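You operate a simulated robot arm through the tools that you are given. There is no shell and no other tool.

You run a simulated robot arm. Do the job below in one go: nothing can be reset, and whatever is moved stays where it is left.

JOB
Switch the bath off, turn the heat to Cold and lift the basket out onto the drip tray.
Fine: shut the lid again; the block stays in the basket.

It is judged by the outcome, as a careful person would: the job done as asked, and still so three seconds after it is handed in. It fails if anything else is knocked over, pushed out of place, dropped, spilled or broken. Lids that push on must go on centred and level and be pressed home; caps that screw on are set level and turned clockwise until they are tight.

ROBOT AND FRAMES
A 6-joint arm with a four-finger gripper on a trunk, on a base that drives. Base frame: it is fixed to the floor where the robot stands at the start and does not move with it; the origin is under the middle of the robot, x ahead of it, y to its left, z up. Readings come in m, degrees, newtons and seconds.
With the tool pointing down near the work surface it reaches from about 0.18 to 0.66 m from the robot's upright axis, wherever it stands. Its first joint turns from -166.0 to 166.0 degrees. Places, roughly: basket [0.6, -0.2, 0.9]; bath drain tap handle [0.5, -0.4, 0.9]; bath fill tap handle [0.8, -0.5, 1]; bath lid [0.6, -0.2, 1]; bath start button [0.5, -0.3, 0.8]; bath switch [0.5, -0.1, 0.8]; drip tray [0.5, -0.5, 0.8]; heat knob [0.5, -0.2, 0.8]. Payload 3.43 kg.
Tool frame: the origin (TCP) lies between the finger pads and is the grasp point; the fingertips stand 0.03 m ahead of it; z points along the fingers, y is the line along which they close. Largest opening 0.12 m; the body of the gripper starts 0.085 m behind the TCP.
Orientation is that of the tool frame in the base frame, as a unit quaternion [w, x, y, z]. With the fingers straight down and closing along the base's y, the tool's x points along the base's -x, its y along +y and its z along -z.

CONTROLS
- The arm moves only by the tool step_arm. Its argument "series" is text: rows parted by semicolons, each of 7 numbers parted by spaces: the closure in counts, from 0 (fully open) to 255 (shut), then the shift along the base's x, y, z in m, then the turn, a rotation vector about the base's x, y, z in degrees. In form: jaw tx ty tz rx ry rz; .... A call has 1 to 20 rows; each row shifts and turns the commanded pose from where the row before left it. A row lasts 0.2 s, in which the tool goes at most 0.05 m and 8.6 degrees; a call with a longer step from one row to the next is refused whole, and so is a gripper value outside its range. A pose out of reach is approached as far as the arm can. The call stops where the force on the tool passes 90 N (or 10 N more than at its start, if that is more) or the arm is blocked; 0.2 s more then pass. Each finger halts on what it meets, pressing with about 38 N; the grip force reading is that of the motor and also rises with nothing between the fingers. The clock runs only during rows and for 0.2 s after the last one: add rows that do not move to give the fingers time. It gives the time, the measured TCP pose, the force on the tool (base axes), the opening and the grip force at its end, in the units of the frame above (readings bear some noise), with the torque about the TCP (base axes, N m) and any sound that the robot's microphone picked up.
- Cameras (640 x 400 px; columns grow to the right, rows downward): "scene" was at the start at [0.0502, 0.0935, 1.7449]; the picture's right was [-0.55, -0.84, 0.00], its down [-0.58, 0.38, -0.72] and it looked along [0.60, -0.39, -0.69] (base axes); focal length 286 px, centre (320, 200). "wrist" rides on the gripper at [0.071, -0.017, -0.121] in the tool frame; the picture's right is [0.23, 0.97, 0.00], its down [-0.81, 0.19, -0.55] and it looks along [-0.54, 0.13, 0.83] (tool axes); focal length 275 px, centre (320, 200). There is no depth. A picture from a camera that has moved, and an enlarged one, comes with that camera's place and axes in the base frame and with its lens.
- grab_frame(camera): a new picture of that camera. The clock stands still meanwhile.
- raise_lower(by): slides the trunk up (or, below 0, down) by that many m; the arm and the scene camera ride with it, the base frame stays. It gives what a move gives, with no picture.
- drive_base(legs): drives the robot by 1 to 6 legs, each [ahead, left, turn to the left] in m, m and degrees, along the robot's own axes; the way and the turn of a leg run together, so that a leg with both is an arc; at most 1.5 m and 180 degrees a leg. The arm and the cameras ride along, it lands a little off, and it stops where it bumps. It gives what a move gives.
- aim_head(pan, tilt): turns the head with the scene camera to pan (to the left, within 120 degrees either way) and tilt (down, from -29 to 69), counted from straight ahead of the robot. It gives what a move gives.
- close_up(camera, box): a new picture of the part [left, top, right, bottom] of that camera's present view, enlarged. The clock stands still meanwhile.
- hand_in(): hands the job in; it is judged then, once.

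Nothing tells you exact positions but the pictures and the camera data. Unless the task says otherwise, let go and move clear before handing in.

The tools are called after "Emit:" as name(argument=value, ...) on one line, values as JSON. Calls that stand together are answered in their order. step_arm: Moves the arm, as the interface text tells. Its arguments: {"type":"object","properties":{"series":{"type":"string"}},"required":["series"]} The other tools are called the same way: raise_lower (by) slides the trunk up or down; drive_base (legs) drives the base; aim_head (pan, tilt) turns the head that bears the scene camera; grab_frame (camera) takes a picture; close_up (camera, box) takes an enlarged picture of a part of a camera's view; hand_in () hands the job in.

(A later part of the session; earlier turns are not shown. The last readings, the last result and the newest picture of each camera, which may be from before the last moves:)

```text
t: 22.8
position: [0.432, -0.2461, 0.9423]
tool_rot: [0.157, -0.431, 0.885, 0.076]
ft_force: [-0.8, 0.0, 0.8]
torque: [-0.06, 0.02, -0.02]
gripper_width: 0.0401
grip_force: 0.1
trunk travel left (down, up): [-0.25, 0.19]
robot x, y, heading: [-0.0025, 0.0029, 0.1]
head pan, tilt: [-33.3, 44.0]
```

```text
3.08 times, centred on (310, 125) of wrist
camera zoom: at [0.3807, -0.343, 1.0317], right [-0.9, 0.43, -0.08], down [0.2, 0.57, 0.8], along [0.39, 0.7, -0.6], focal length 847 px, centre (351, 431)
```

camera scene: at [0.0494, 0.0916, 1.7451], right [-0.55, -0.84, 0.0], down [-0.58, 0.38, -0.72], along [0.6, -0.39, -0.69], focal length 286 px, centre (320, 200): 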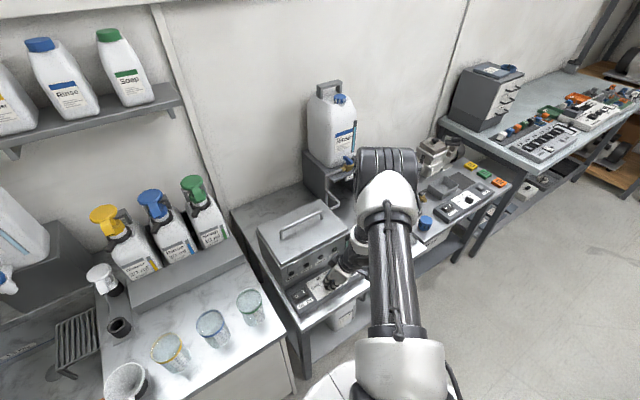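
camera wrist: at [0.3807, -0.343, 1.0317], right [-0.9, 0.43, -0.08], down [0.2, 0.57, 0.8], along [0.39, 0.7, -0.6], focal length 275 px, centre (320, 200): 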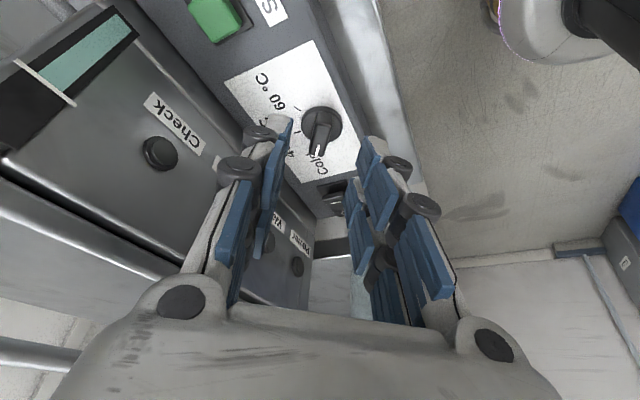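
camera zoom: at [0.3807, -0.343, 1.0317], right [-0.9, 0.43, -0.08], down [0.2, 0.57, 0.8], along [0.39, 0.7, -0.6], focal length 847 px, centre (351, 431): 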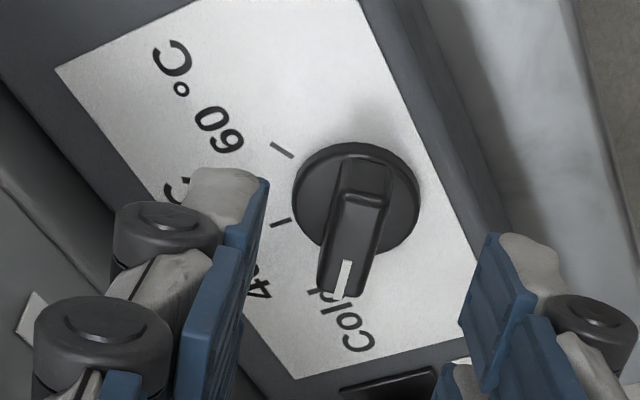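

The knob points at Cold. Now the lid: I'll raise the arm, turn the gripper back to straight, and look for how the lid is attached.

Emit:
step_arm(series="170 -0.01 0 0.04 0 0 -6.5; 100 0 0 0.04 0 0 -6.5; 60 0 0 0.04 0 0 -6.5; 0 0 0 0.04 0 0 -6.5; 0 0 0 0.03 0 0 -6.5; 0 0 0 0.03 0 0 -6.5; 0 0 0 0 0 0 -6.5; 0 0 0 0 0 0 -6.5; 0 0 0 0 0 7 0; 0 0 0 0 0 7 0; 0 0 0 0 0 6 0; 0 0 0 0 0 0 0")

Emit:
grab_frame(camera="wrist")

Emit:
grab_frame(camera="scene")

```text
t: 25.4
position: [0.4194, -0.247, 1.1611]
tool_rot: [0.114, 0.0, 0.993, 0.0]
ft_force: [0.0, 0.5, -0.3]
torque: [-0.01, 0.04, -0.02]
gripper_width: 0.1201
grip_force: 0.0
out of reach, approached as far as the arm can: row 10, 11
trunk travel left (down, up): [-0.25, 0.19]
robot x, y, heading: [-0.0012, -0.0009, -0.2]
head pan, tilt: [-33.3, 44.0]
```

```text
taken
camera wrist: at [0.3248, -0.2638, 1.2638], right [-0.22, 0.97, -0.05], down [0.67, 0.19, 0.72], along [0.71, 0.13, -0.69], focal length 275 px, centre (320, 200)
```

wrist: 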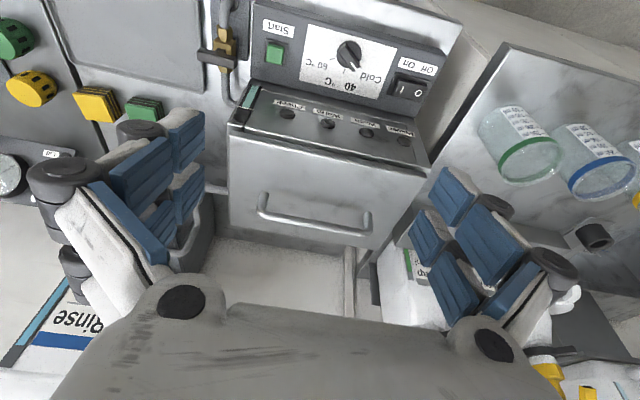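

```text
taken
camera scene: at [0.0499, 0.0936, 1.7449], right [-0.55, -0.84, 0.0], down [-0.58, 0.38, -0.72], along [0.6, -0.39, -0.69], focal length 286 px, centre (320, 200)
```

scene: 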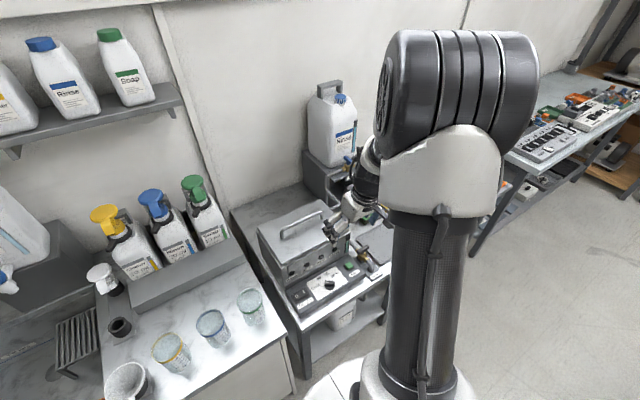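

Emit:
close_up(camera="wrist", box=[200, 120, 440, 290])

Emit:
close_up(camera="scene", box=[240, 180, 380, 290])

Emit:
close_up(camera="wrist", box=[280, 20, 400, 100])

```text
2.35 times, centred on (320, 205) of wrist
camera zoom: at [0.3248, -0.2638, 1.2638], right [-0.22, 0.97, -0.05], down [0.67, 0.19, 0.72], along [0.71, 0.13, -0.69], focal length 648 px, centre (320, 188)
```

zoom: 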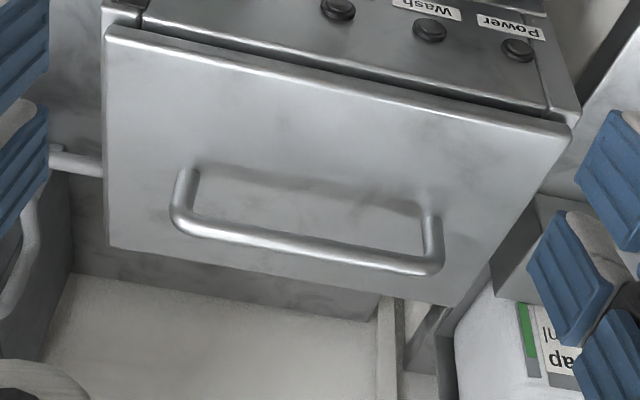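

```text
3.64 times, centred on (310, 235) of scene
camera zoom: at [0.0499, 0.0936, 1.7449], right [-0.55, -0.84, 0.0], down [-0.58, 0.38, -0.72], along [0.6, -0.39, -0.69], focal length 1041 px, centre (356, 73)
```

zoom: 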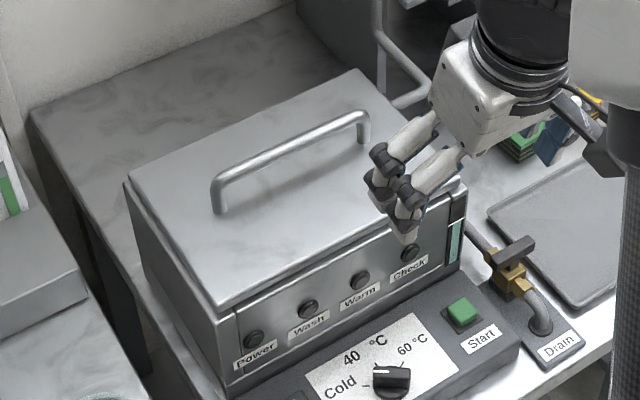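

```text
5.00 times, centred on (340, 60) of wrist
camera zoom: at [0.3248, -0.2638, 1.2638], right [-0.22, 0.97, -0.05], down [0.67, 0.19, 0.72], along [0.71, 0.13, -0.69], focal length 1376 px, centre (220, 900)
```

zoom: 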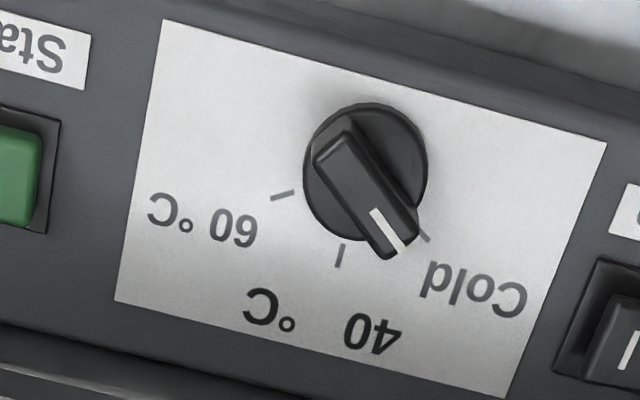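

The knob may be a few degrees short of the Cold tick, so I'll zoom in tighter to compare angles.

Emit:
close_up(camera="wrist", box=[325, 30, 381, 65])

Emit:
close_up(camera="scene", box=[310, 265, 358, 295])

```text
11.43 times, centred on (353, 48) of wrist
camera zoom: at [0.3248, -0.2638, 1.2638], right [-0.22, 0.97, -0.05], down [0.67, 0.19, 0.72], along [0.71, 0.13, -0.69], focal length 3146 px, centre (-57, 1943)
```

zoom: 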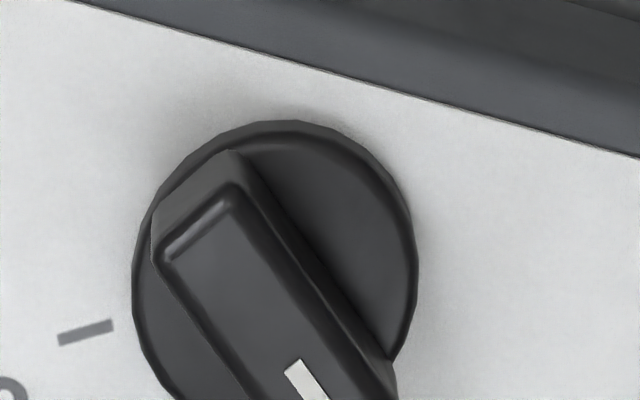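

```text
13.33 times, centred on (334, 280) of scene
camera zoom: at [0.0499, 0.0936, 1.7449], right [-0.55, -0.84, 0.0], down [-0.58, 0.38, -0.72], along [0.6, -0.39, -0.69], focal length 3817 px, centre (133, -867)
```

zoom: 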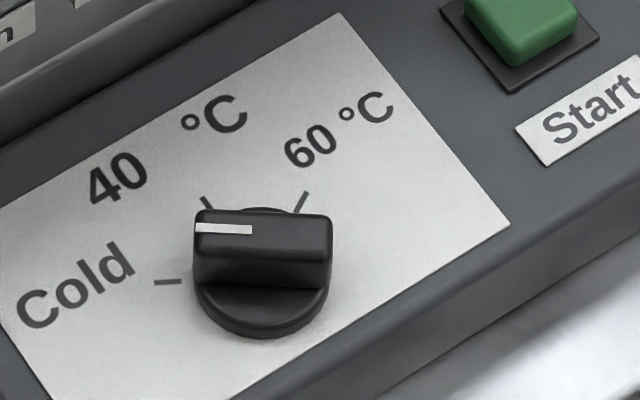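

The pointer is parallel to the Cold tick, so the knob is done. Now I'll look down toward the base and the table front to see how much room there is to drive closer.

Emit:
aim_head(pan=-10, tilt=67)

Emit:
grab_frame(camera="scene")

Emit:
aim_head(pan=-45, tilt=60)

Emit:
grab_frame(camera="scene")

```text
t: 26.3
position: [0.4199, -0.2472, 1.1627]
tool_rot: [0.114, 0.0, 0.994, 0.0]
ft_force: [0.2, -0.3, 0.6]
torque: [0.02, 0.04, 0.01]
gripper_width: 0.12
grip_force: 0.1
trunk travel left (down, up): [-0.25, 0.19]
robot x, y, heading: [0.0032, 0.0011, -0.1]
head pan, tilt: [-10.0, 67.0]
```

```text
taken
camera scene: at [0.0389, 0.1284, 1.7164], right [-0.17, -0.98, 0.0], down [-0.91, 0.16, -0.39], along [0.39, -0.07, -0.92], focal length 286 px, centre (320, 200)
```

scene: 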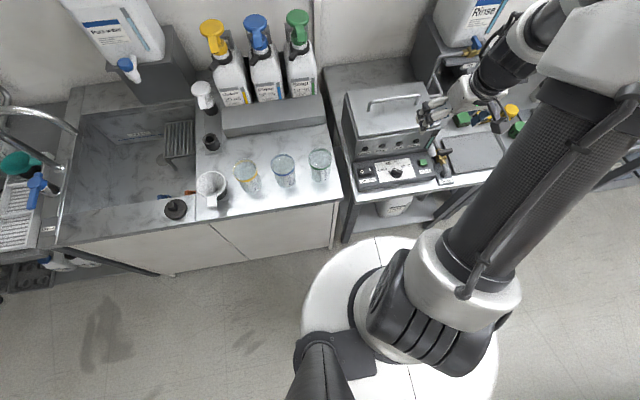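

```text
t: 27.3
position: [0.4206, -0.2468, 1.161]
tool_rot: [0.112, -0.001, 0.994, 0.0]
ft_force: [0.6, -0.4, 0.1]
torque: [0.01, -0.02, 0.0]
gripper_width: 0.12
grip_force: 0.0
trunk travel left (down, up): [-0.25, 0.19]
robot x, y, heading: [0.0004, -0.0005, -0.1]
head pan, tilt: [-45.0, 60.0]
```

```text
taken
camera scene: at [0.0288, 0.0916, 1.724], right [-0.71, -0.71, 0.0], down [-0.61, 0.61, -0.5], along [0.35, -0.35, -0.87], focal length 286 px, centre (320, 200)
```

scene: 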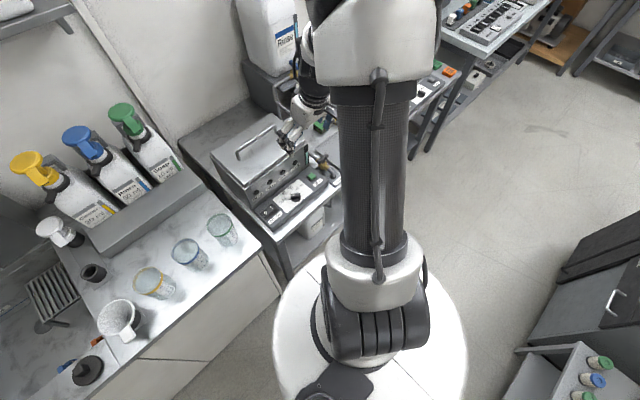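

The robot's column is well back from the table, and the floor to its right is clear. I'll drive about 0.25 m right and a little ahead so the lid, basket and tray are all in easy reach.

Emit:
drive_base(legs=[[0, -0.25, 0]])

Emit:
drive_base(legs=[[0.05, 0, 0]])

Emit:
aim_head(pan=5, tilt=50)

Emit:
grab_frame(camera="scene")

Emit:
grab_frame(camera="wrist")

```text
t: 29.1
position: [0.42, -0.4968, 1.1615]
tool_rot: [0.113, 0.001, 0.994, 0.0]
ft_force: [0.7, -1.2, 0.5]
torque: [0.05, -0.01, 0.04]
gripper_width: 0.1201
grip_force: 0.0
trunk travel left (down, up): [-0.25, 0.19]
robot x, y, heading: [-0.0019, -0.2478, -0.1]
head pan, tilt: [-45.0, 60.0]
```

```text
t: 30.0
position: [0.4686, -0.496, 1.1617]
tool_rot: [0.113, 0.0, 0.994, 0.0]
ft_force: [0.4, -0.7, 0.3]
torque: [0.01, 0.08, -0.02]
gripper_width: 0.1199
grip_force: 0.1
trunk travel left (down, up): [-0.25, 0.19]
robot x, y, heading: [0.0479, -0.251, -0.1]
head pan, tilt: [-45.0, 60.0]
```

```text
t: 31.2
position: [0.4684, -0.4965, 1.1613]
tool_rot: [0.113, 0.001, 0.994, 0.0]
ft_force: [0.5, 0.1, -0.2]
torque: [0.03, 0.04, -0.01]
gripper_width: 0.1199
grip_force: 0.1
trunk travel left (down, up): [-0.25, 0.19]
robot x, y, heading: [0.047, -0.2505, -0.2]
head pan, tilt: [5.0, 50.0]
```

```text
taken
camera scene: at [0.1071, -0.1032, 1.7366], right [0.08, -1.0, 0.0], down [-0.76, -0.06, -0.64], along [0.64, 0.05, -0.77], focal length 286 px, centre (320, 200)
```

scene: 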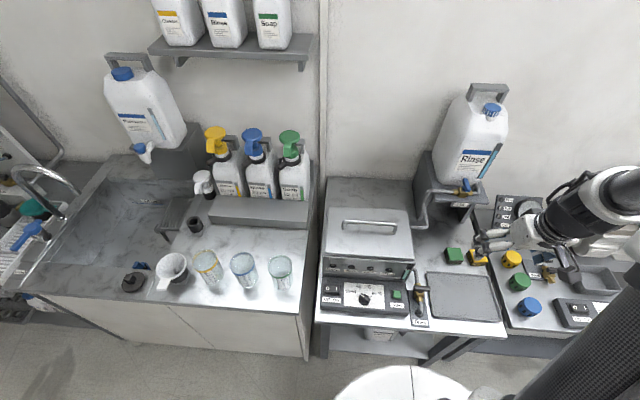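

```text
taken
camera wrist: at [0.3725, -0.5131, 1.2637], right [-0.22, 0.97, -0.05], down [0.67, 0.19, 0.72], along [0.71, 0.13, -0.69], focal length 275 px, centre (320, 200)
```

wrist: 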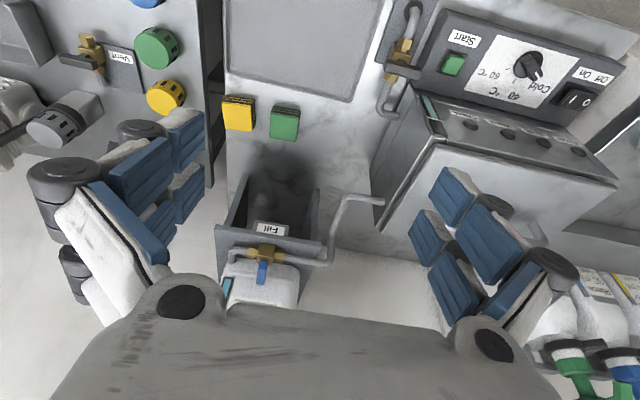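

Now the whole scene is in view: the bath, the fill pipe from the Rinse jug ending near the lid's right side, and the empty drip tray. Let me zoom in on the lid, pipe and tray.

Emit:
close_up(camera="scene", box=[310, 170, 450, 258])

Emit:
close_up(camera="scene", box=[390, 230, 530, 330])

Emit:
close_up(camera="wrist", box=[210, 120, 450, 280])

```text
4.55 times, centred on (380, 214) of scene
camera zoom: at [0.1071, -0.1032, 1.7366], right [0.08, -1.0, 0.0], down [-0.76, -0.06, -0.64], along [0.64, 0.05, -0.77], focal length 1301 px, centre (47, 136)
```

zoom: 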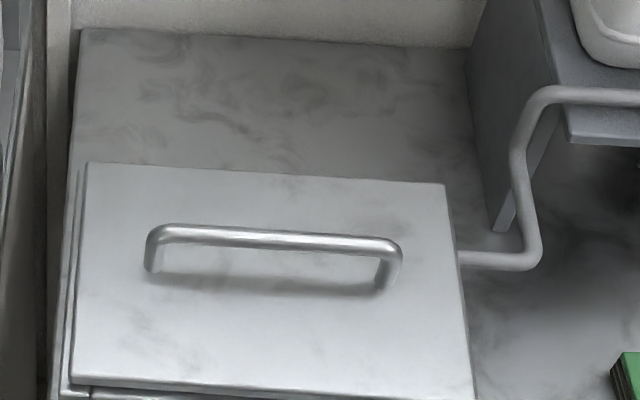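

```text
4.00 times, centred on (460, 280) of scene
camera zoom: at [0.1071, -0.1032, 1.7366], right [0.08, -1.0, 0.0], down [-0.76, -0.06, -0.64], along [0.64, 0.05, -0.77], focal length 1145 px, centre (-240, -120)
```

zoom: 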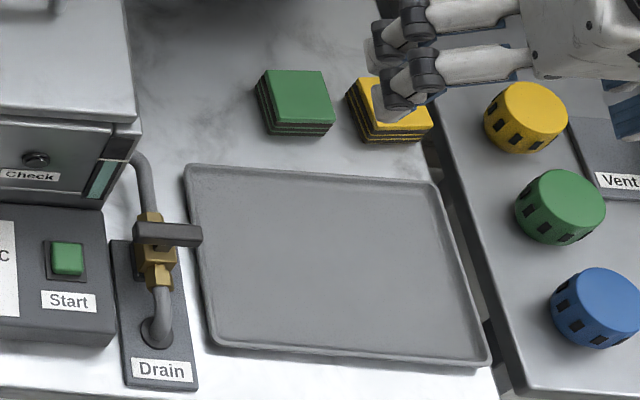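

```text
2.50 times, centred on (330, 200) of wrist
camera zoom: at [0.3725, -0.5131, 1.2637], right [-0.22, 0.97, -0.05], down [0.67, 0.19, 0.72], along [0.71, 0.13, -0.69], focal length 688 px, centre (295, 200)
```

zoom: 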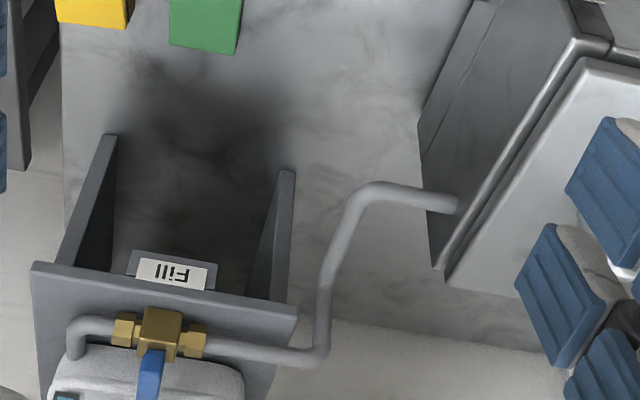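

The fill pipe enters the bath body below the lid, so the lid is free of it, and the drip tray is clear. I'll move over the lid and yaw the gripper 90° so the fingers can close across the handle bar.

Emit:
step_arm(series="0 0.005 0.03 0.01 0 0 0; 0 0.01 0.035 0 0 0 7.5; 0 0.01 0.035 0 0 0 7.5; 0 0.01 0.035 0 0 0 7.5; 0 0.015 0.035 0 0 0 7.5; 0 0.015 0.035 0 0 0 7.5; 0 0.015 0.035 0 0 0 7.5; 0 0.02 0.03 0 0 0 7.5; 0 0.02 0.014 0 0 0 7.5; 0 0.02 0 0 0 0 7.5; 0 0.01 0 0 0 0 7.5; 0 0 0 0 0 0 7.5; 0 0 0 0 0 0 7.5; 0 0 0 0 0 0 0")

Emit:
grab_frame(camera="wrist")

Emit:
grab_frame(camera="scene")

```text
t: 34.2
position: [0.6185, -0.2136, 1.1728]
tool_rot: [0.08, -0.702, 0.703, 0.08]
ft_force: [0.5, 0.2, -0.9]
torque: [0.04, 0.0, 0.01]
gripper_width: 0.1201
grip_force: 0.1
trunk travel left (down, up): [-0.25, 0.19]
robot x, y, heading: [0.0488, -0.2497, -0.0]
head pan, tilt: [5.0, 50.0]
```

```text
taken
camera wrist: at [0.6363, -0.3098, 1.274], right [-0.97, -0.22, -0.05], down [-0.19, 0.67, 0.72], along [-0.13, 0.71, -0.69], focal length 275 px, centre (320, 200)
```

wrist: 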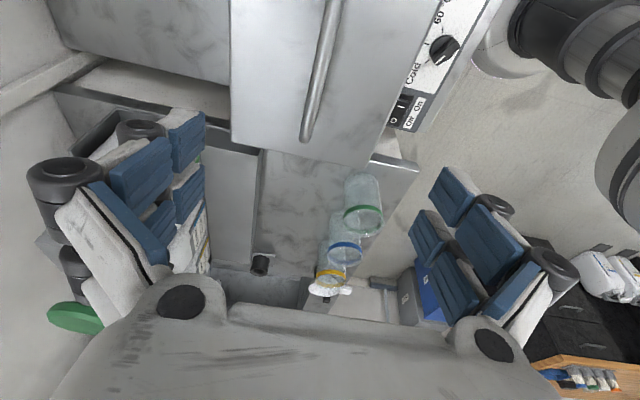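

```text
taken
camera scene: at [0.1069, -0.1031, 1.7366], right [0.08, -1.0, 0.0], down [-0.76, -0.06, -0.64], along [0.64, 0.05, -0.77], focal length 286 px, centre (320, 200)
```

scene: 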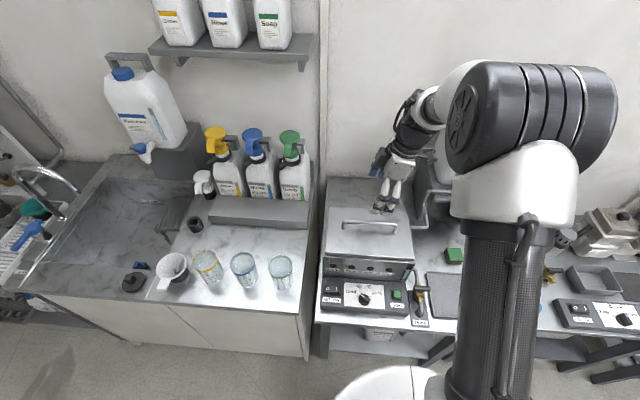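

I'm over the handle, which lies along y at x≈0.625 and z≈1.01, but the tool is still tilted about 13°. I'll level it and descend around the bar part way.

Emit:
step_arm(series="0 0 0 0 -6.5 0 0; 0 0.005 0 0 -6.5 0 0; 0 0 0 0 0 0 0; 100 0 0 -0.04 0 0 0; 100 0 0 -0.04 0 0 0; 100 0 0 -0.02 0 0 0; 100 0 0 0 0 0 0")

Emit:
grab_frame(camera="wrist")

Emit:
close_up(camera="scene", box=[310, 140, 450, 258])

```text
t: 35.8
position: [0.6176, -0.2138, 1.0725]
tool_rot: [0.08, -0.702, 0.703, 0.08]
ft_force: [0.9, -0.8, -1.3]
torque: [-0.03, 0.01, -0.04]
gripper_width: 0.0731
grip_force: 0.1
out of reach, approached as far as the arm can: row 1, 2
trunk travel left (down, up): [-0.25, 0.19]
robot x, y, heading: [0.0458, -0.2477, 0.1]
head pan, tilt: [5.0, 50.0]
```

```text
taken
camera wrist: at [0.6351, -0.3108, 1.1738], right [-0.97, -0.22, -0.05], down [-0.19, 0.67, 0.72], along [-0.13, 0.71, -0.69], focal length 275 px, centre (320, 200)
```

wrist: 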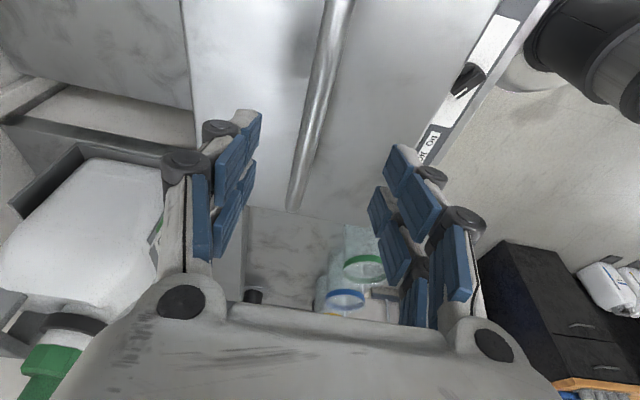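

```text
3.39 times, centred on (380, 199) of scene
camera zoom: at [0.1068, -0.1031, 1.7366], right [0.08, -1.0, 0.0], down [-0.76, -0.06, -0.64], along [0.64, 0.05, -0.77], focal length 970 px, centre (117, 203)
```

zoom: 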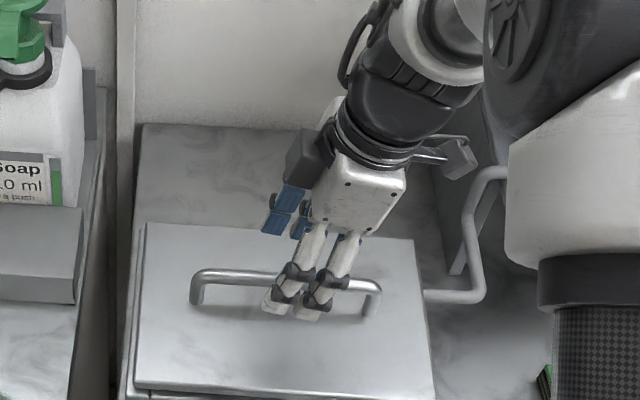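

The levelling isn't reachable in this arm posture, but the tilt is along the bar, so the fingers still straddle it properly. I'll centre on the bar and descend.

Emit:
step_arm(series="120 0.007 0 -0.02 0 0 0; 140 0 0 -0.015 0 0 0; 140 0 0 -0.01 0 0 0; 140 0 0 -0.006 0 0 0; 140 0 0 0 0 0 0")

Emit:
grab_frame(camera="wrist")

Emit:
close_up(camera="scene", box=[310, 140, 450, 258])

```text
t: 37.0
position: [0.6248, -0.2126, 1.0217]
tool_rot: [0.08, -0.702, 0.703, 0.079]
ft_force: [0.8, 0.1, 0.2]
torque: [-0.01, -0.01, 0.02]
gripper_width: 0.054
grip_force: 0.1
trunk travel left (down, up): [-0.25, 0.19]
robot x, y, heading: [0.0458, -0.2519, -0.2]
head pan, tilt: [5.0, 50.0]
```

```text
taken
camera wrist: at [0.6426, -0.3098, 1.123], right [-0.97, -0.22, -0.05], down [-0.19, 0.67, 0.72], along [-0.13, 0.71, -0.69], focal length 275 px, centre (320, 200)
```

wrist: 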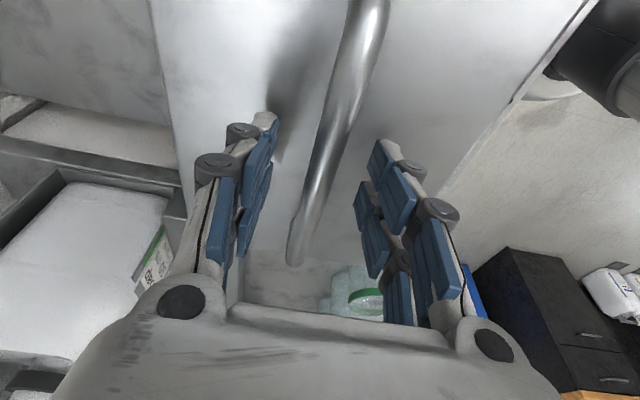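

```text
3.39 times, centred on (380, 199) of scene
camera zoom: at [0.1071, -0.1031, 1.7366], right [0.08, -1.0, 0.0], down [-0.76, -0.06, -0.64], along [0.64, 0.05, -0.77], focal length 970 px, centre (117, 203)
```

zoom: 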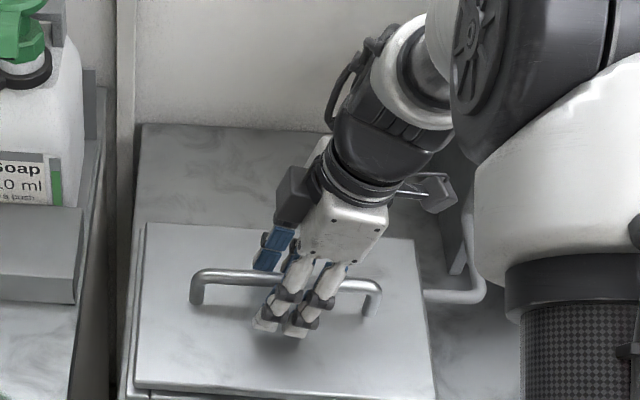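

The bar is between the fingers. I'll lower slightly more and close on it.

Emit:
step_arm(series="140 0 0 -0.007 0 0 0; 255 0 0 0 0 0 0; 255 0 0 0 0 0 0; 255 0 0 0 0 0 0; 255 0 0 0 0 0 0; 255 0 0 0 0 0 0")

Emit:
grab_frame(camera="wrist")

```text
t: 38.4
position: [0.6266, -0.2123, 1.0134]
tool_rot: [0.08, -0.702, 0.703, 0.08]
ft_force: [5.7, 0.1, -3.1]
torque: [-0.24, 0.02, -0.06]
gripper_width: 0.0125
grip_force: 45.0
trunk travel left (down, up): [-0.25, 0.19]
robot x, y, heading: [0.0458, -0.2448, -0.3]
head pan, tilt: [5.0, 50.0]
```

```text
taken
camera wrist: at [0.644, -0.3097, 1.1159], right [-0.97, -0.22, -0.05], down [-0.19, 0.67, 0.72], along [-0.12, 0.71, -0.69], focal length 275 px, centre (320, 200)
```

wrist: 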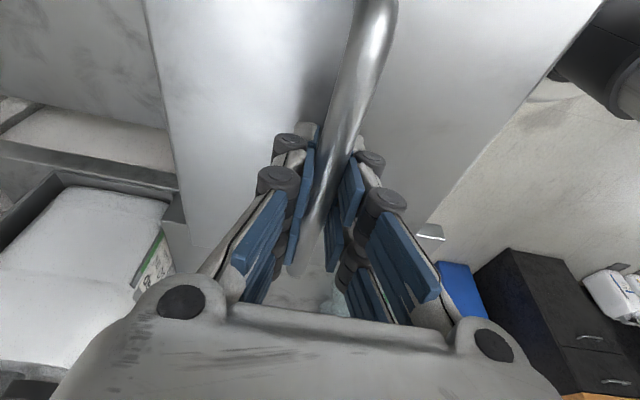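

The handle is gripped. I'll lift gently by about a centimetre to learn whether the lid lifts off or is hinged.

Emit:
step_arm(series="255 0 0 0.004 0 0 0; 255 0 0 0.004 0 0 0; 255 0 0 0.004 0 0 0; 255 0 0 0 0 0 0")

Emit:
close_up(camera="scene", box=[310, 150, 450, 268])

```text
t: 39.4
position: [0.6309, -0.212, 1.0234]
tool_rot: [0.081, -0.702, 0.704, 0.078]
ft_force: [32.4, 2.4, -26.3]
torque: [-0.21, 0.23, -0.42]
gripper_width: 0.0127
grip_force: 45.0
trunk travel left (down, up): [-0.25, 0.19]
robot x, y, heading: [0.0502, -0.2476, -0.1]
head pan, tilt: [5.0, 50.0]
```

```text
3.39 times, centred on (380, 209) of scene
camera zoom: at [0.1153, -0.1026, 1.7361], right [0.08, -1.0, 0.0], down [-0.77, -0.06, -0.64], along [0.64, 0.05, -0.77], focal length 970 px, centre (117, 170)
```

zoom: 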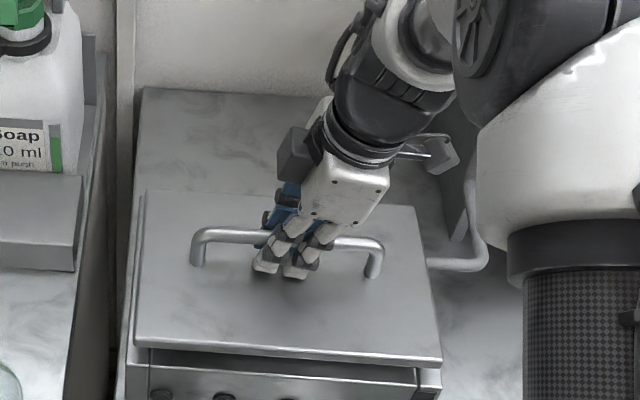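

The lid is hinged along its back edge: the front lifted and the handle was pushed backward. Opening it fully will take the handle out to x≈0.78, so I'll set it back down, release, and check the room to drive closer.

Emit:
step_arm(series="255 -0.001 0 -0.004 0 0 0; 255 -0.001 0 -0.004 0 0 0; 255 0 0 -0.003 0 0 0; 200 0 0 0 0 0 0; 140 0 0 0 0 0 0; 140 0 0 0 0 0 0; 140 0 0 0.04 0 0 0; 140 0 0 0.04 0 0 0; 140 0 0 0.04 0 0 0; 140 0 0 0.04 0 0 0; 140 0 0 0 0 0 0")

Emit:
grab_frame(camera="wrist")

Emit:
grab_frame(camera="scene")

```text
t: 41.8
position: [0.6228, -0.2142, 1.1731]
tool_rot: [0.081, -0.702, 0.703, 0.08]
ft_force: [0.0, -0.6, -0.2]
torque: [0.01, 0.01, -0.03]
gripper_width: 0.0544
grip_force: 0.1
trunk travel left (down, up): [-0.25, 0.19]
robot x, y, heading: [0.052, -0.2468, -0.5]
head pan, tilt: [5.0, 50.0]
```

```text
taken
camera wrist: at [0.6407, -0.3109, 1.2753], right [-0.97, -0.22, -0.05], down [-0.19, 0.66, 0.72], along [-0.13, 0.71, -0.69], focal length 275 px, centre (320, 200)
```

wrist: 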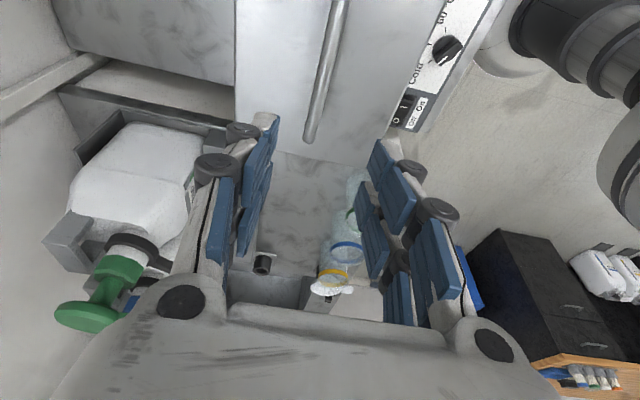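

```text
taken
camera scene: at [0.1077, -0.1031, 1.7365], right [0.08, -1.0, 0.0], down [-0.76, -0.06, -0.64], along [0.64, 0.05, -0.77], focal length 286 px, centre (320, 200)
```

scene: 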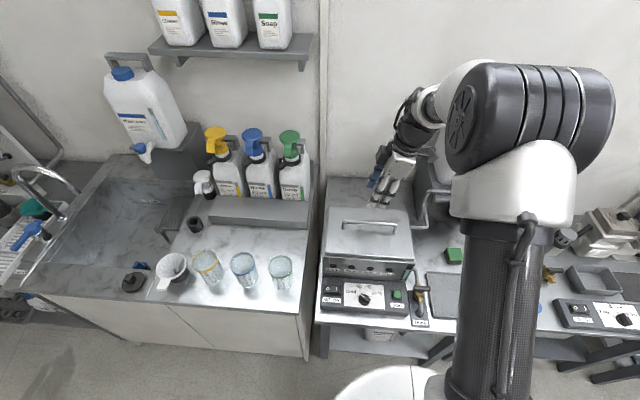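

The lid is shut again, and the robot's body radius looks about 0.18 m with the table edge at x≈0.39. Driving 8 cm ahead keeps a safe gap.

Emit:
drive_base(legs=[[0.08, 0, 0]])

Emit:
grab_frame(camera="wrist")

Emit:
grab_frame(camera="scene")

```text
t: 42.9
position: [0.702, -0.2135, 1.1735]
tool_rot: [0.081, -0.701, 0.704, 0.081]
ft_force: [0.8, 0.9, -0.1]
torque: [0.01, 0.02, 0.0]
gripper_width: 0.0541
grip_force: 0.1
trunk travel left (down, up): [-0.25, 0.19]
robot x, y, heading: [0.127, -0.2487, -0.3]
head pan, tilt: [5.0, 50.0]
```

```text
taken
camera wrist: at [0.72, -0.3113, 1.2748], right [-0.97, -0.22, -0.05], down [-0.19, 0.66, 0.72], along [-0.13, 0.71, -0.69], focal length 275 px, centre (320, 200)
```

wrist: 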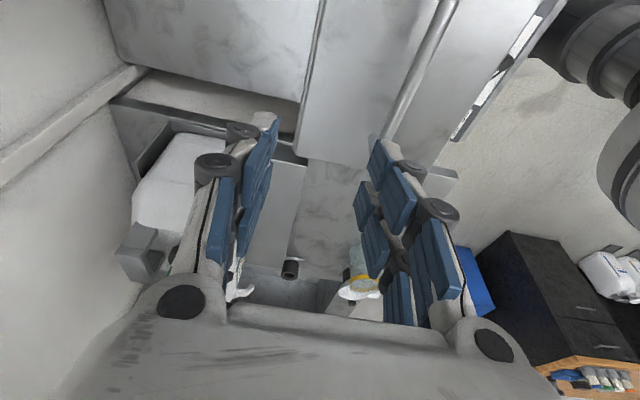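

```text
taken
camera scene: at [0.1872, -0.1034, 1.7365], right [0.08, -1.0, 0.0], down [-0.76, -0.06, -0.64], along [0.64, 0.05, -0.77], focal length 286 px, centre (320, 200)
```

scene: 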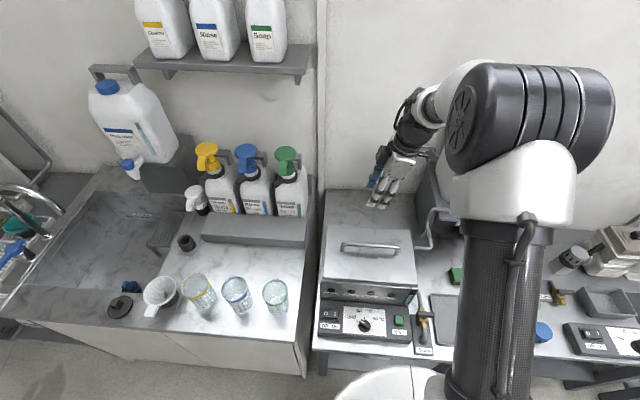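

No bump. I'll go back over the handle, trying to level the tool on the way now that the robot is closer.

Emit:
step_arm(series="140 -0.025 0 0 0 0 0; 140 -0.025 0 0 0 0 0; 140 -0.025 0 0 0 0 0; 140 0 0 0 -4 0 0; 140 0 0 0 0 0 0")

```text
t: 44.1
position: [0.6195, -0.2125, 1.1666]
tool_rot: [0.073, -0.703, 0.705, 0.063]
ft_force: [-0.5, -0.3, 0.0]
torque: [0.02, -0.05, -0.02]
gripper_width: 0.0541
grip_force: 0.0
out of reach, approached as far as the arm can: row 4
trunk travel left (down, up): [-0.25, 0.19]
robot x, y, heading: [0.1263, -0.2497, 0.1]
head pan, tilt: [5.0, 50.0]
```

Levelling is still limited, so I'll keep the lean. I'll descend and grip the handle again.

Emit:
step_arm(series="140 0.003 0 -0.04 0 0 0; 140 0.003 0 -0.04 0 0 0; 140 0 0 -0.04 0 0 0; 140 0 0 -0.02 0 0 0; 140 0 0 0 0 0 0")

Emit:
grab_frame(camera="wrist")

```text
t: 45.3
position: [0.6233, -0.2117, 1.0234]
tool_rot: [0.056, -0.703, 0.707, 0.056]
ft_force: [-0.2, 0.3, -0.3]
torque: [-0.01, -0.01, -0.02]
gripper_width: 0.0537
grip_force: 0.0
out of reach, approached as far as the arm can: row 1
trunk travel left (down, up): [-0.25, 0.19]
robot x, y, heading: [0.1264, -0.2505, -0.2]
head pan, tilt: [5.0, 50.0]
```

```text
taken
camera wrist: at [0.6396, -0.3018, 1.1313], right [-0.97, -0.22, -0.04], down [-0.19, 0.71, 0.67], along [-0.12, 0.66, -0.74], focal length 275 px, centre (320, 200)
```

wrist: 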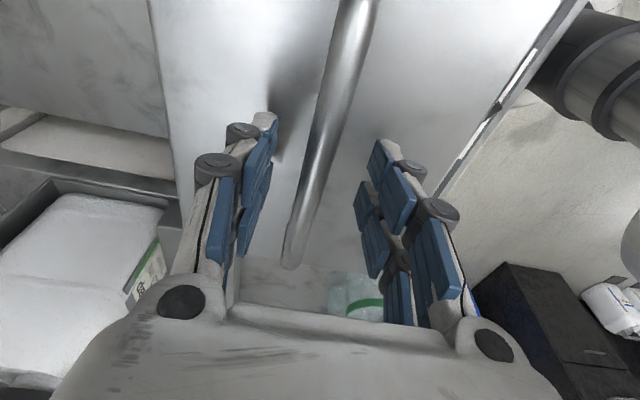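

The tool is straighter at this height. I'll grip, raise the lid only a few degrees along its arc, and ease the grip to see whether the hinge holds by itself.

Emit:
step_arm(series="140 0.002 0 -0.009 0 0 0; 255 0 0 0 0 0 0; 255 0 0 0 0 0 0; 255 0 0 0 0 0 0; 255 0 0 0 0 0 0; 255 0.002 0 0.0035 0 0 0; 255 0.002 0 0.0035 0 0 0; 255 0.002 0 0.0035 0 0 0; 255 0 0 0 0 0 0")

Emit:
close_up(camera="scene", box=[310, 180, 450, 298])

```text
t: 47.3
position: [0.6319, -0.2114, 1.0235]
tool_rot: [0.055, -0.705, 0.705, 0.056]
ft_force: [7.7, 4.7, -9.3]
torque: [-0.33, 0.07, 0.21]
gripper_width: 0.0127
grip_force: 45.4
trunk travel left (down, up): [-0.25, 0.19]
robot x, y, heading: [0.1218, -0.2488, -0.1]
head pan, tilt: [5.0, 50.0]
```

```text
3.39 times, centred on (380, 239) of scene
camera zoom: at [0.188, -0.1025, 1.7364], right [0.08, -1.0, 0.0], down [-0.76, -0.06, -0.64], along [0.64, 0.05, -0.77], focal length 970 px, centre (117, 68)
```

zoom: 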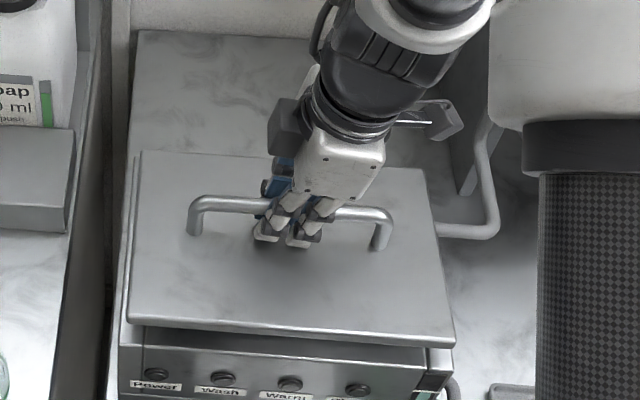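

The lid is raised a little with about 9 N of load. I'll ease the fingers open a few millimetres and see whether it stays.

Emit:
step_arm(series="215 0 0 0 0 0 0; 215 0 0 0 0 0 0; 215 0 0 0 0 0 0")

Emit:
close_up(camera="scene", box=[310, 180, 450, 298])

```text
t: 48.1
position: [0.6306, -0.2128, 1.0243]
tool_rot: [0.056, -0.703, 0.706, 0.056]
ft_force: [-3.9, -0.9, 1.2]
torque: [0.06, 0.0, 0.11]
gripper_width: 0.0213
grip_force: 2.0
trunk travel left (down, up): [-0.25, 0.19]
robot x, y, heading: [0.1255, -0.2474, -0.0]
head pan, tilt: [5.0, 50.0]
```

```text
3.39 times, centred on (380, 239) of scene
camera zoom: at [0.185, -0.1036, 1.7366], right [0.08, -1.0, 0.0], down [-0.76, -0.06, -0.64], along [0.64, 0.05, -0.77], focal length 970 px, centre (117, 68)
```

zoom: 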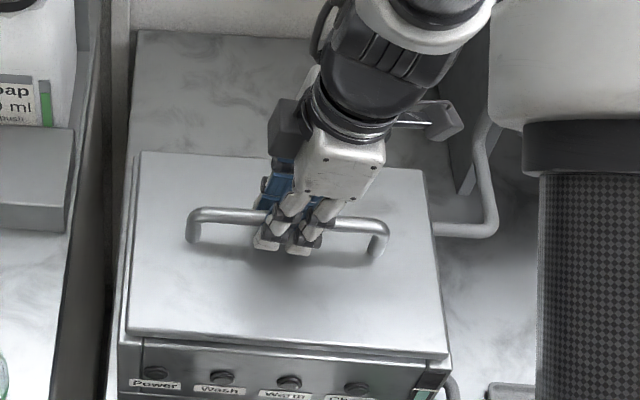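

The lid closes under its own weight, so it must be carried past vertical. The clean way is to hook closed fingers under the handle bar from the front and swing the lid up, so I'll retreat, yaw back and tilt the tool about 45°.

Emit:
step_arm(series="140 0 0 0 0 0 0; 140 0 0 0.03 0 0 0; 140 0 0 0.04 0 0 0; 140 -0.02 0 0.03 0 0 0; 140 -0.03 0 0.01 0 0 -7.5; 200 -0.03 0 0 0 0 -7.5; 255 -0.02 0 0 0 0 -7.5; 255 -0.02 0 0 0 0 -7.5; 255 -0.02 0 0 0 0 -7.5; 255 0 0 0 0 0 -7.5; 255 0 0 0 0 0 -7.5; 255 0 0 0 0 0 -7.5; 255 0 0 0 0 0 -7.5; 255 0 0 0 0 0 -7.5; 255 0 0 0 0 0 -7.5; 255 0 0 0 0 0 -7.5; 255 0 0 0 0 0 0")

Emit:
step_arm(series="255 0 0 0 0 -7 0; 255 0 0 0 0 -7 0; 255 0 0 0 0 -7 0; 255 0 0 0 0 -7 0; 255 0 0 0 0 -7 0; 255 0 0 0 0 0 0")

Emit:
grab_frame(camera="wrist")

Emit:
grab_frame(camera="scene")

```text
t: 51.7
position: [0.4723, -0.2015, 1.0989]
tool_rot: [0.087, -0.004, 0.996, 0.018]
ft_force: [-0.4, -0.7, 0.1]
torque: [0.02, 0.06, -0.01]
gripper_width: 0.0
grip_force: 33.2
out of reach, approached as far as the arm can: row 13, 14, 15, 16
trunk travel left (down, up): [-0.25, 0.19]
robot x, y, heading: [0.1299, -0.247, 0.1]
head pan, tilt: [5.0, 50.0]
```

```text
t: 53.1
position: [0.5915, -0.2102, 1.1539]
tool_rot: [0.37, -0.007, 0.929, -0.021]
ft_force: [-0.1, -0.7, 0.5]
torque: [0.0, 0.02, 0.05]
gripper_width: 0.0
grip_force: 33.4
out of reach, approached as far as the arm can: row 1, 2, 3, 4, 5
trunk travel left (down, up): [-0.25, 0.19]
robot x, y, heading: [0.1291, -0.2491, -0.4]
head pan, tilt: [5.0, 50.0]
```

```text
taken
camera wrist: at [0.4569, -0.225, 1.1918], right [-0.16, 0.97, -0.2], down [0.21, 0.23, 0.95], along [0.96, 0.11, -0.24], focal length 275 px, centre (320, 200)
```

wrist: 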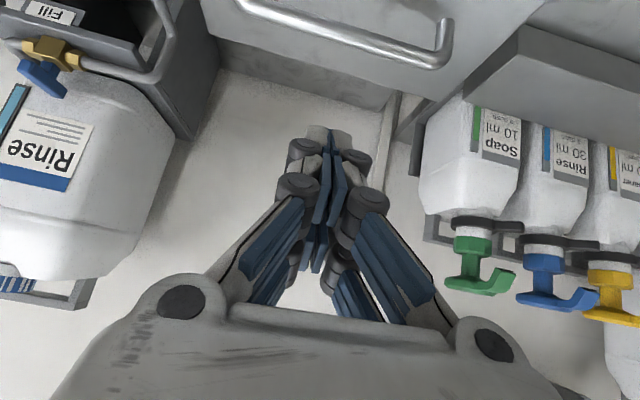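

```text
taken
camera scene: at [0.1857, -0.1037, 1.7366], right [0.08, -1.0, 0.0], down [-0.76, -0.06, -0.64], along [0.64, 0.05, -0.77], focal length 286 px, centre (320, 200)
```

scene: 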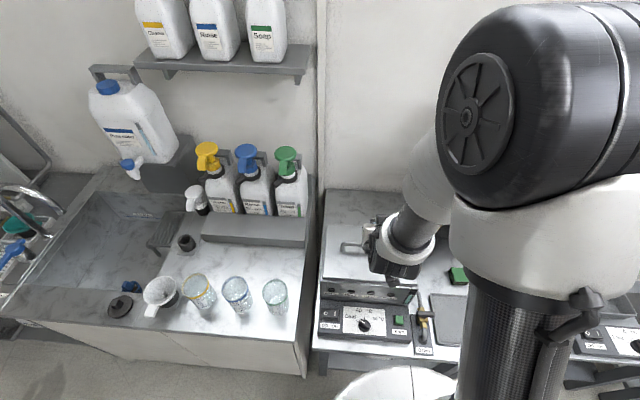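

The tool is now tilted about 43° with fingers closed. I'll descend in front of the bar, which I take to be at x≈0.626, z≈1.019, staying above the lid surface at 0.97.

Emit:
step_arm(series="255 -0.013 0 -0.02 0 0 0; 255 -0.013 0 -0.03 0 0 0; 255 0 0 -0.03 0 0 0; 255 0 0 0 0 0 0")

Emit:
grab_frame(camera="wrist")

Emit:
grab_frame(camera="scene")

```text
t: 54.1
position: [0.5945, -0.2118, 1.1265]
tool_rot: [0.366, -0.01, 0.93, -0.03]
ft_force: [-0.9, -0.4, 0.4]
torque: [-0.03, 0.0, 0.01]
gripper_width: 0.0
grip_force: 33.3
out of reach, approached as far as the arm can: row 1, 2, 3
trunk travel left (down, up): [-0.25, 0.19]
robot x, y, heading: [0.1261, -0.2459, -0.2]
head pan, tilt: [5.0, 50.0]
```

```text
taken
camera wrist: at [0.4619, -0.2259, 1.1672], right [-0.16, 0.96, -0.22], down [0.22, 0.25, 0.94], along [0.96, 0.11, -0.25], focal length 275 px, centre (320, 200)
```

wrist: 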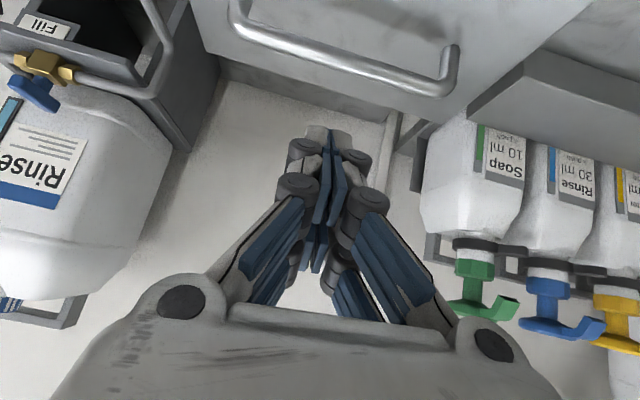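

```text
taken
camera scene: at [0.1849, -0.1035, 1.7366], right [0.08, -1.0, 0.0], down [-0.76, -0.06, -0.64], along [0.64, 0.05, -0.77], focal length 286 px, centre (320, 200)
```

scene: 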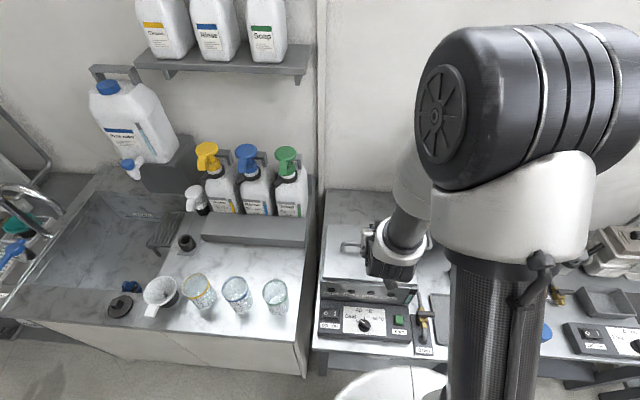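

The arm is cramped at this height, so I'll raise the trunk by 0.19 m, which gives the arm much more freedom over the bath.

Emit:
raise_lower(by=0.18)

Emit:
step_arm(series="255 0 0 0 0 0 0")

```text
t: 56.1
position: [0.5953, -0.2113, 1.3066]
tool_rot: [0.367, -0.01, 0.93, -0.029]
ft_force: [0.2, -0.8, -1.3]
torque: [0.01, 0.0, 0.02]
gripper_width: 0.0002
grip_force: 33.6
trunk travel left (down, up): [-0.43, 0.01]
robot x, y, heading: [0.1281, -0.2456, -0.3]
head pan, tilt: [5.0, 50.0]
```

```text
t: 56.5
position: [0.5955, -0.2124, 1.3059]
tool_rot: [0.365, -0.009, 0.93, -0.03]
ft_force: [-0.3, -0.5, 1.1]
torque: [-0.02, -0.02, -0.04]
gripper_width: 0.0001
grip_force: 33.6
trunk travel left (down, up): [-0.43, 0.01]
robot x, y, heading: [0.1271, -0.2441, -0.1]
head pan, tilt: [5.0, 50.0]
```

That reset the commanded pose and gave headroom. I'll descend in front of the handle bar.

Emit:
step_arm(series="255 -0.01 0 -0.045 0 0 0; 255 -0.01 0 -0.045 0 0 0; 255 -0.002 0 -0.045 0 0 0; 255 0 0 -0.045 0 0 0; 255 0 0 -0.045 0 0 0; 255 0 0 0 0 0 0")

Emit:
grab_frame(camera="wrist")

Emit:
grab_frame(camera="scene")

```text
t: 57.9
position: [0.6616, -0.2095, 1.1401]
tool_rot: [0.361, -0.016, 0.931, -0.052]
ft_force: [-0.2, -0.2, 0.3]
torque: [0.01, 0.0, 0.01]
gripper_width: 0.0003
grip_force: 32.9
out of reach, approached as far as the arm can: row 1, 2, 3, 4, 5
trunk travel left (down, up): [-0.43, 0.01]
robot x, y, heading: [0.126, -0.2496, -0.2]
head pan, tilt: [5.0, 50.0]
```

```text
taken
camera wrist: at [0.5288, -0.2213, 1.1826], right [-0.16, 0.95, -0.26], down [0.23, 0.29, 0.93], along [0.96, 0.09, -0.27], focal length 275 px, centre (320, 200)
```

wrist: 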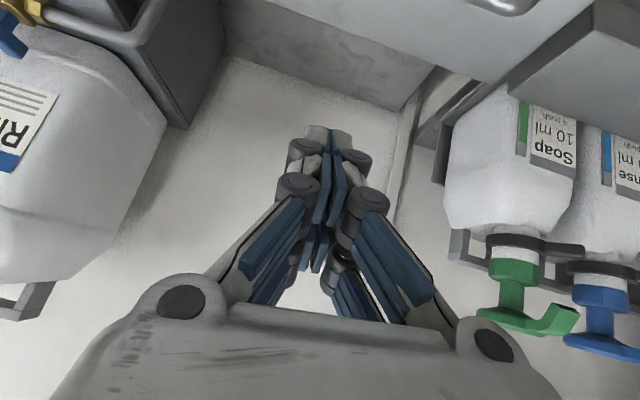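

```text
taken
camera scene: at [0.1844, -0.1037, 1.9167], right [0.08, -1.0, 0.0], down [-0.76, -0.06, -0.64], along [0.64, 0.05, -0.77], focal length 286 px, centre (320, 200)
```

scene: 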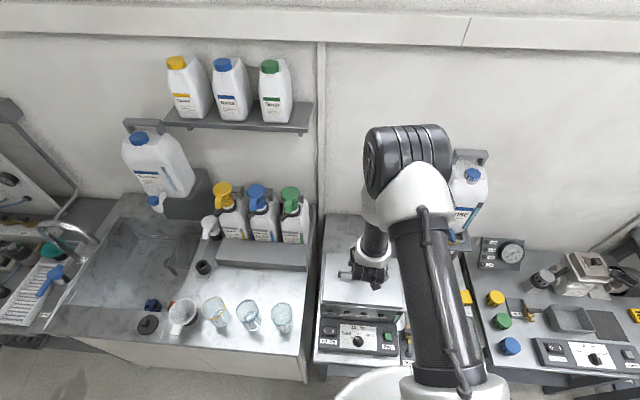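

Tilted poses keep being limited, so I'll switch to a simpler way. A vertical closed finger pushing the bar backward from its front side will swing the lid up the whole way with no hooking rotation. I'll bring the tool to vertical at a safe height first.

Emit:
step_arm(series="255 0 0 0.03 0 0 0; 255 0 0 0.03 0 7 0; 255 0 0 0 0 7 0; 255 0 0 0 0 7 0; 255 -0.01 0 0 0 7 0; 255 -0.02 0 0 0 7 0; 255 -0.03 0 0 0 7 0; 255 0 0 0 0 0 0")

Emit:
grab_frame(camera="wrist")

Emit:
grab_frame(camera="scene")

```text
t: 59.7
position: [0.632, -0.2182, 1.2058]
tool_rot: [0.098, -0.016, 0.994, -0.055]
ft_force: [-0.6, -0.3, -0.2]
torque: [-0.02, -0.02, 0.01]
gripper_width: 0.0
grip_force: 33.3
out of reach, approached as far as the arm can: row 1, 5, 6
trunk travel left (down, up): [-0.43, 0.01]
robot x, y, heading: [0.1282, -0.2476, -0.1]
head pan, tilt: [5.0, 50.0]
```

```text
taken
camera wrist: at [0.5396, -0.225, 1.3111], right [-0.24, 0.96, -0.15], down [0.68, 0.28, 0.67], along [0.69, 0.06, -0.72], focal length 275 px, centre (320, 200)
```

wrist: 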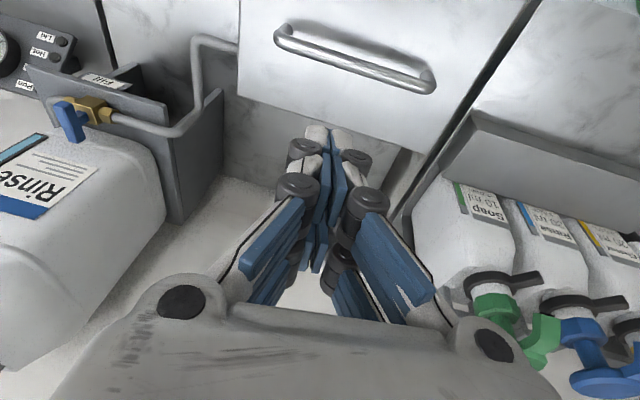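

```text
taken
camera scene: at [0.1866, -0.1032, 1.9165], right [0.08, -1.0, 0.0], down [-0.76, -0.06, -0.64], along [0.64, 0.05, -0.77], focal length 286 px, centre (320, 200)
```

scene: 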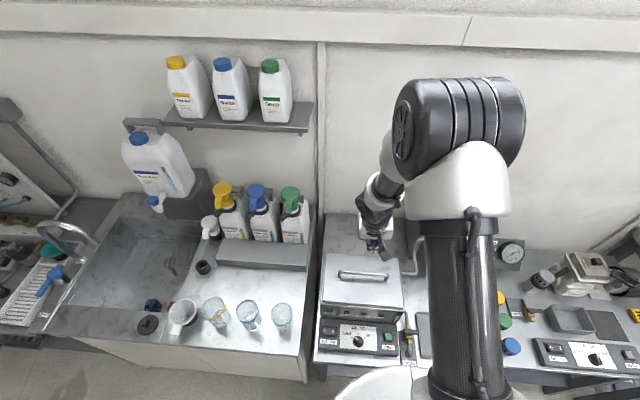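

Nearly vertical now. I'll move forward of the handle bar (x≈0.58) and correct the remaining tilt.

Emit:
step_arm(series="255 -0.015 0.003 -0.01 2 0 0; 255 -0.015 0.003 -0.01 2 3 0; 255 -0.015 0 -0.02 2 4 0; 255 -0.01 0 -0.02 0 4 0; 255 0 0 0 0 0 0")

Emit:
grab_frame(camera="wrist")

```text
t: 60.9
position: [0.5769, -0.2117, 1.1455]
tool_rot: [0.002, -0.012, 1.0, -0.002]
ft_force: [0.5, 0.5, -0.3]
torque: [0.0, 0.01, 0.03]
gripper_width: 0.0
grip_force: 33.3
trunk travel left (down, up): [-0.43, 0.01]
robot x, y, heading: [0.1265, -0.2443, -0.1]
head pan, tilt: [5.0, 50.0]
```

```text
taken
camera wrist: at [0.5065, -0.2302, 1.266], right [-0.25, 0.97, 0.0], down [0.8, 0.21, 0.56], along [0.54, 0.14, -0.83], focal length 275 px, centre (320, 200)
```

wrist: 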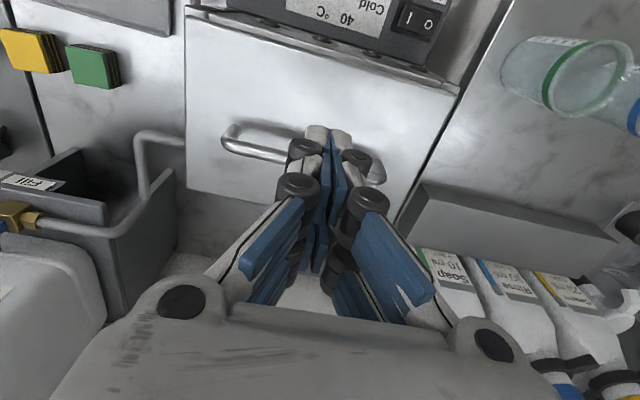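

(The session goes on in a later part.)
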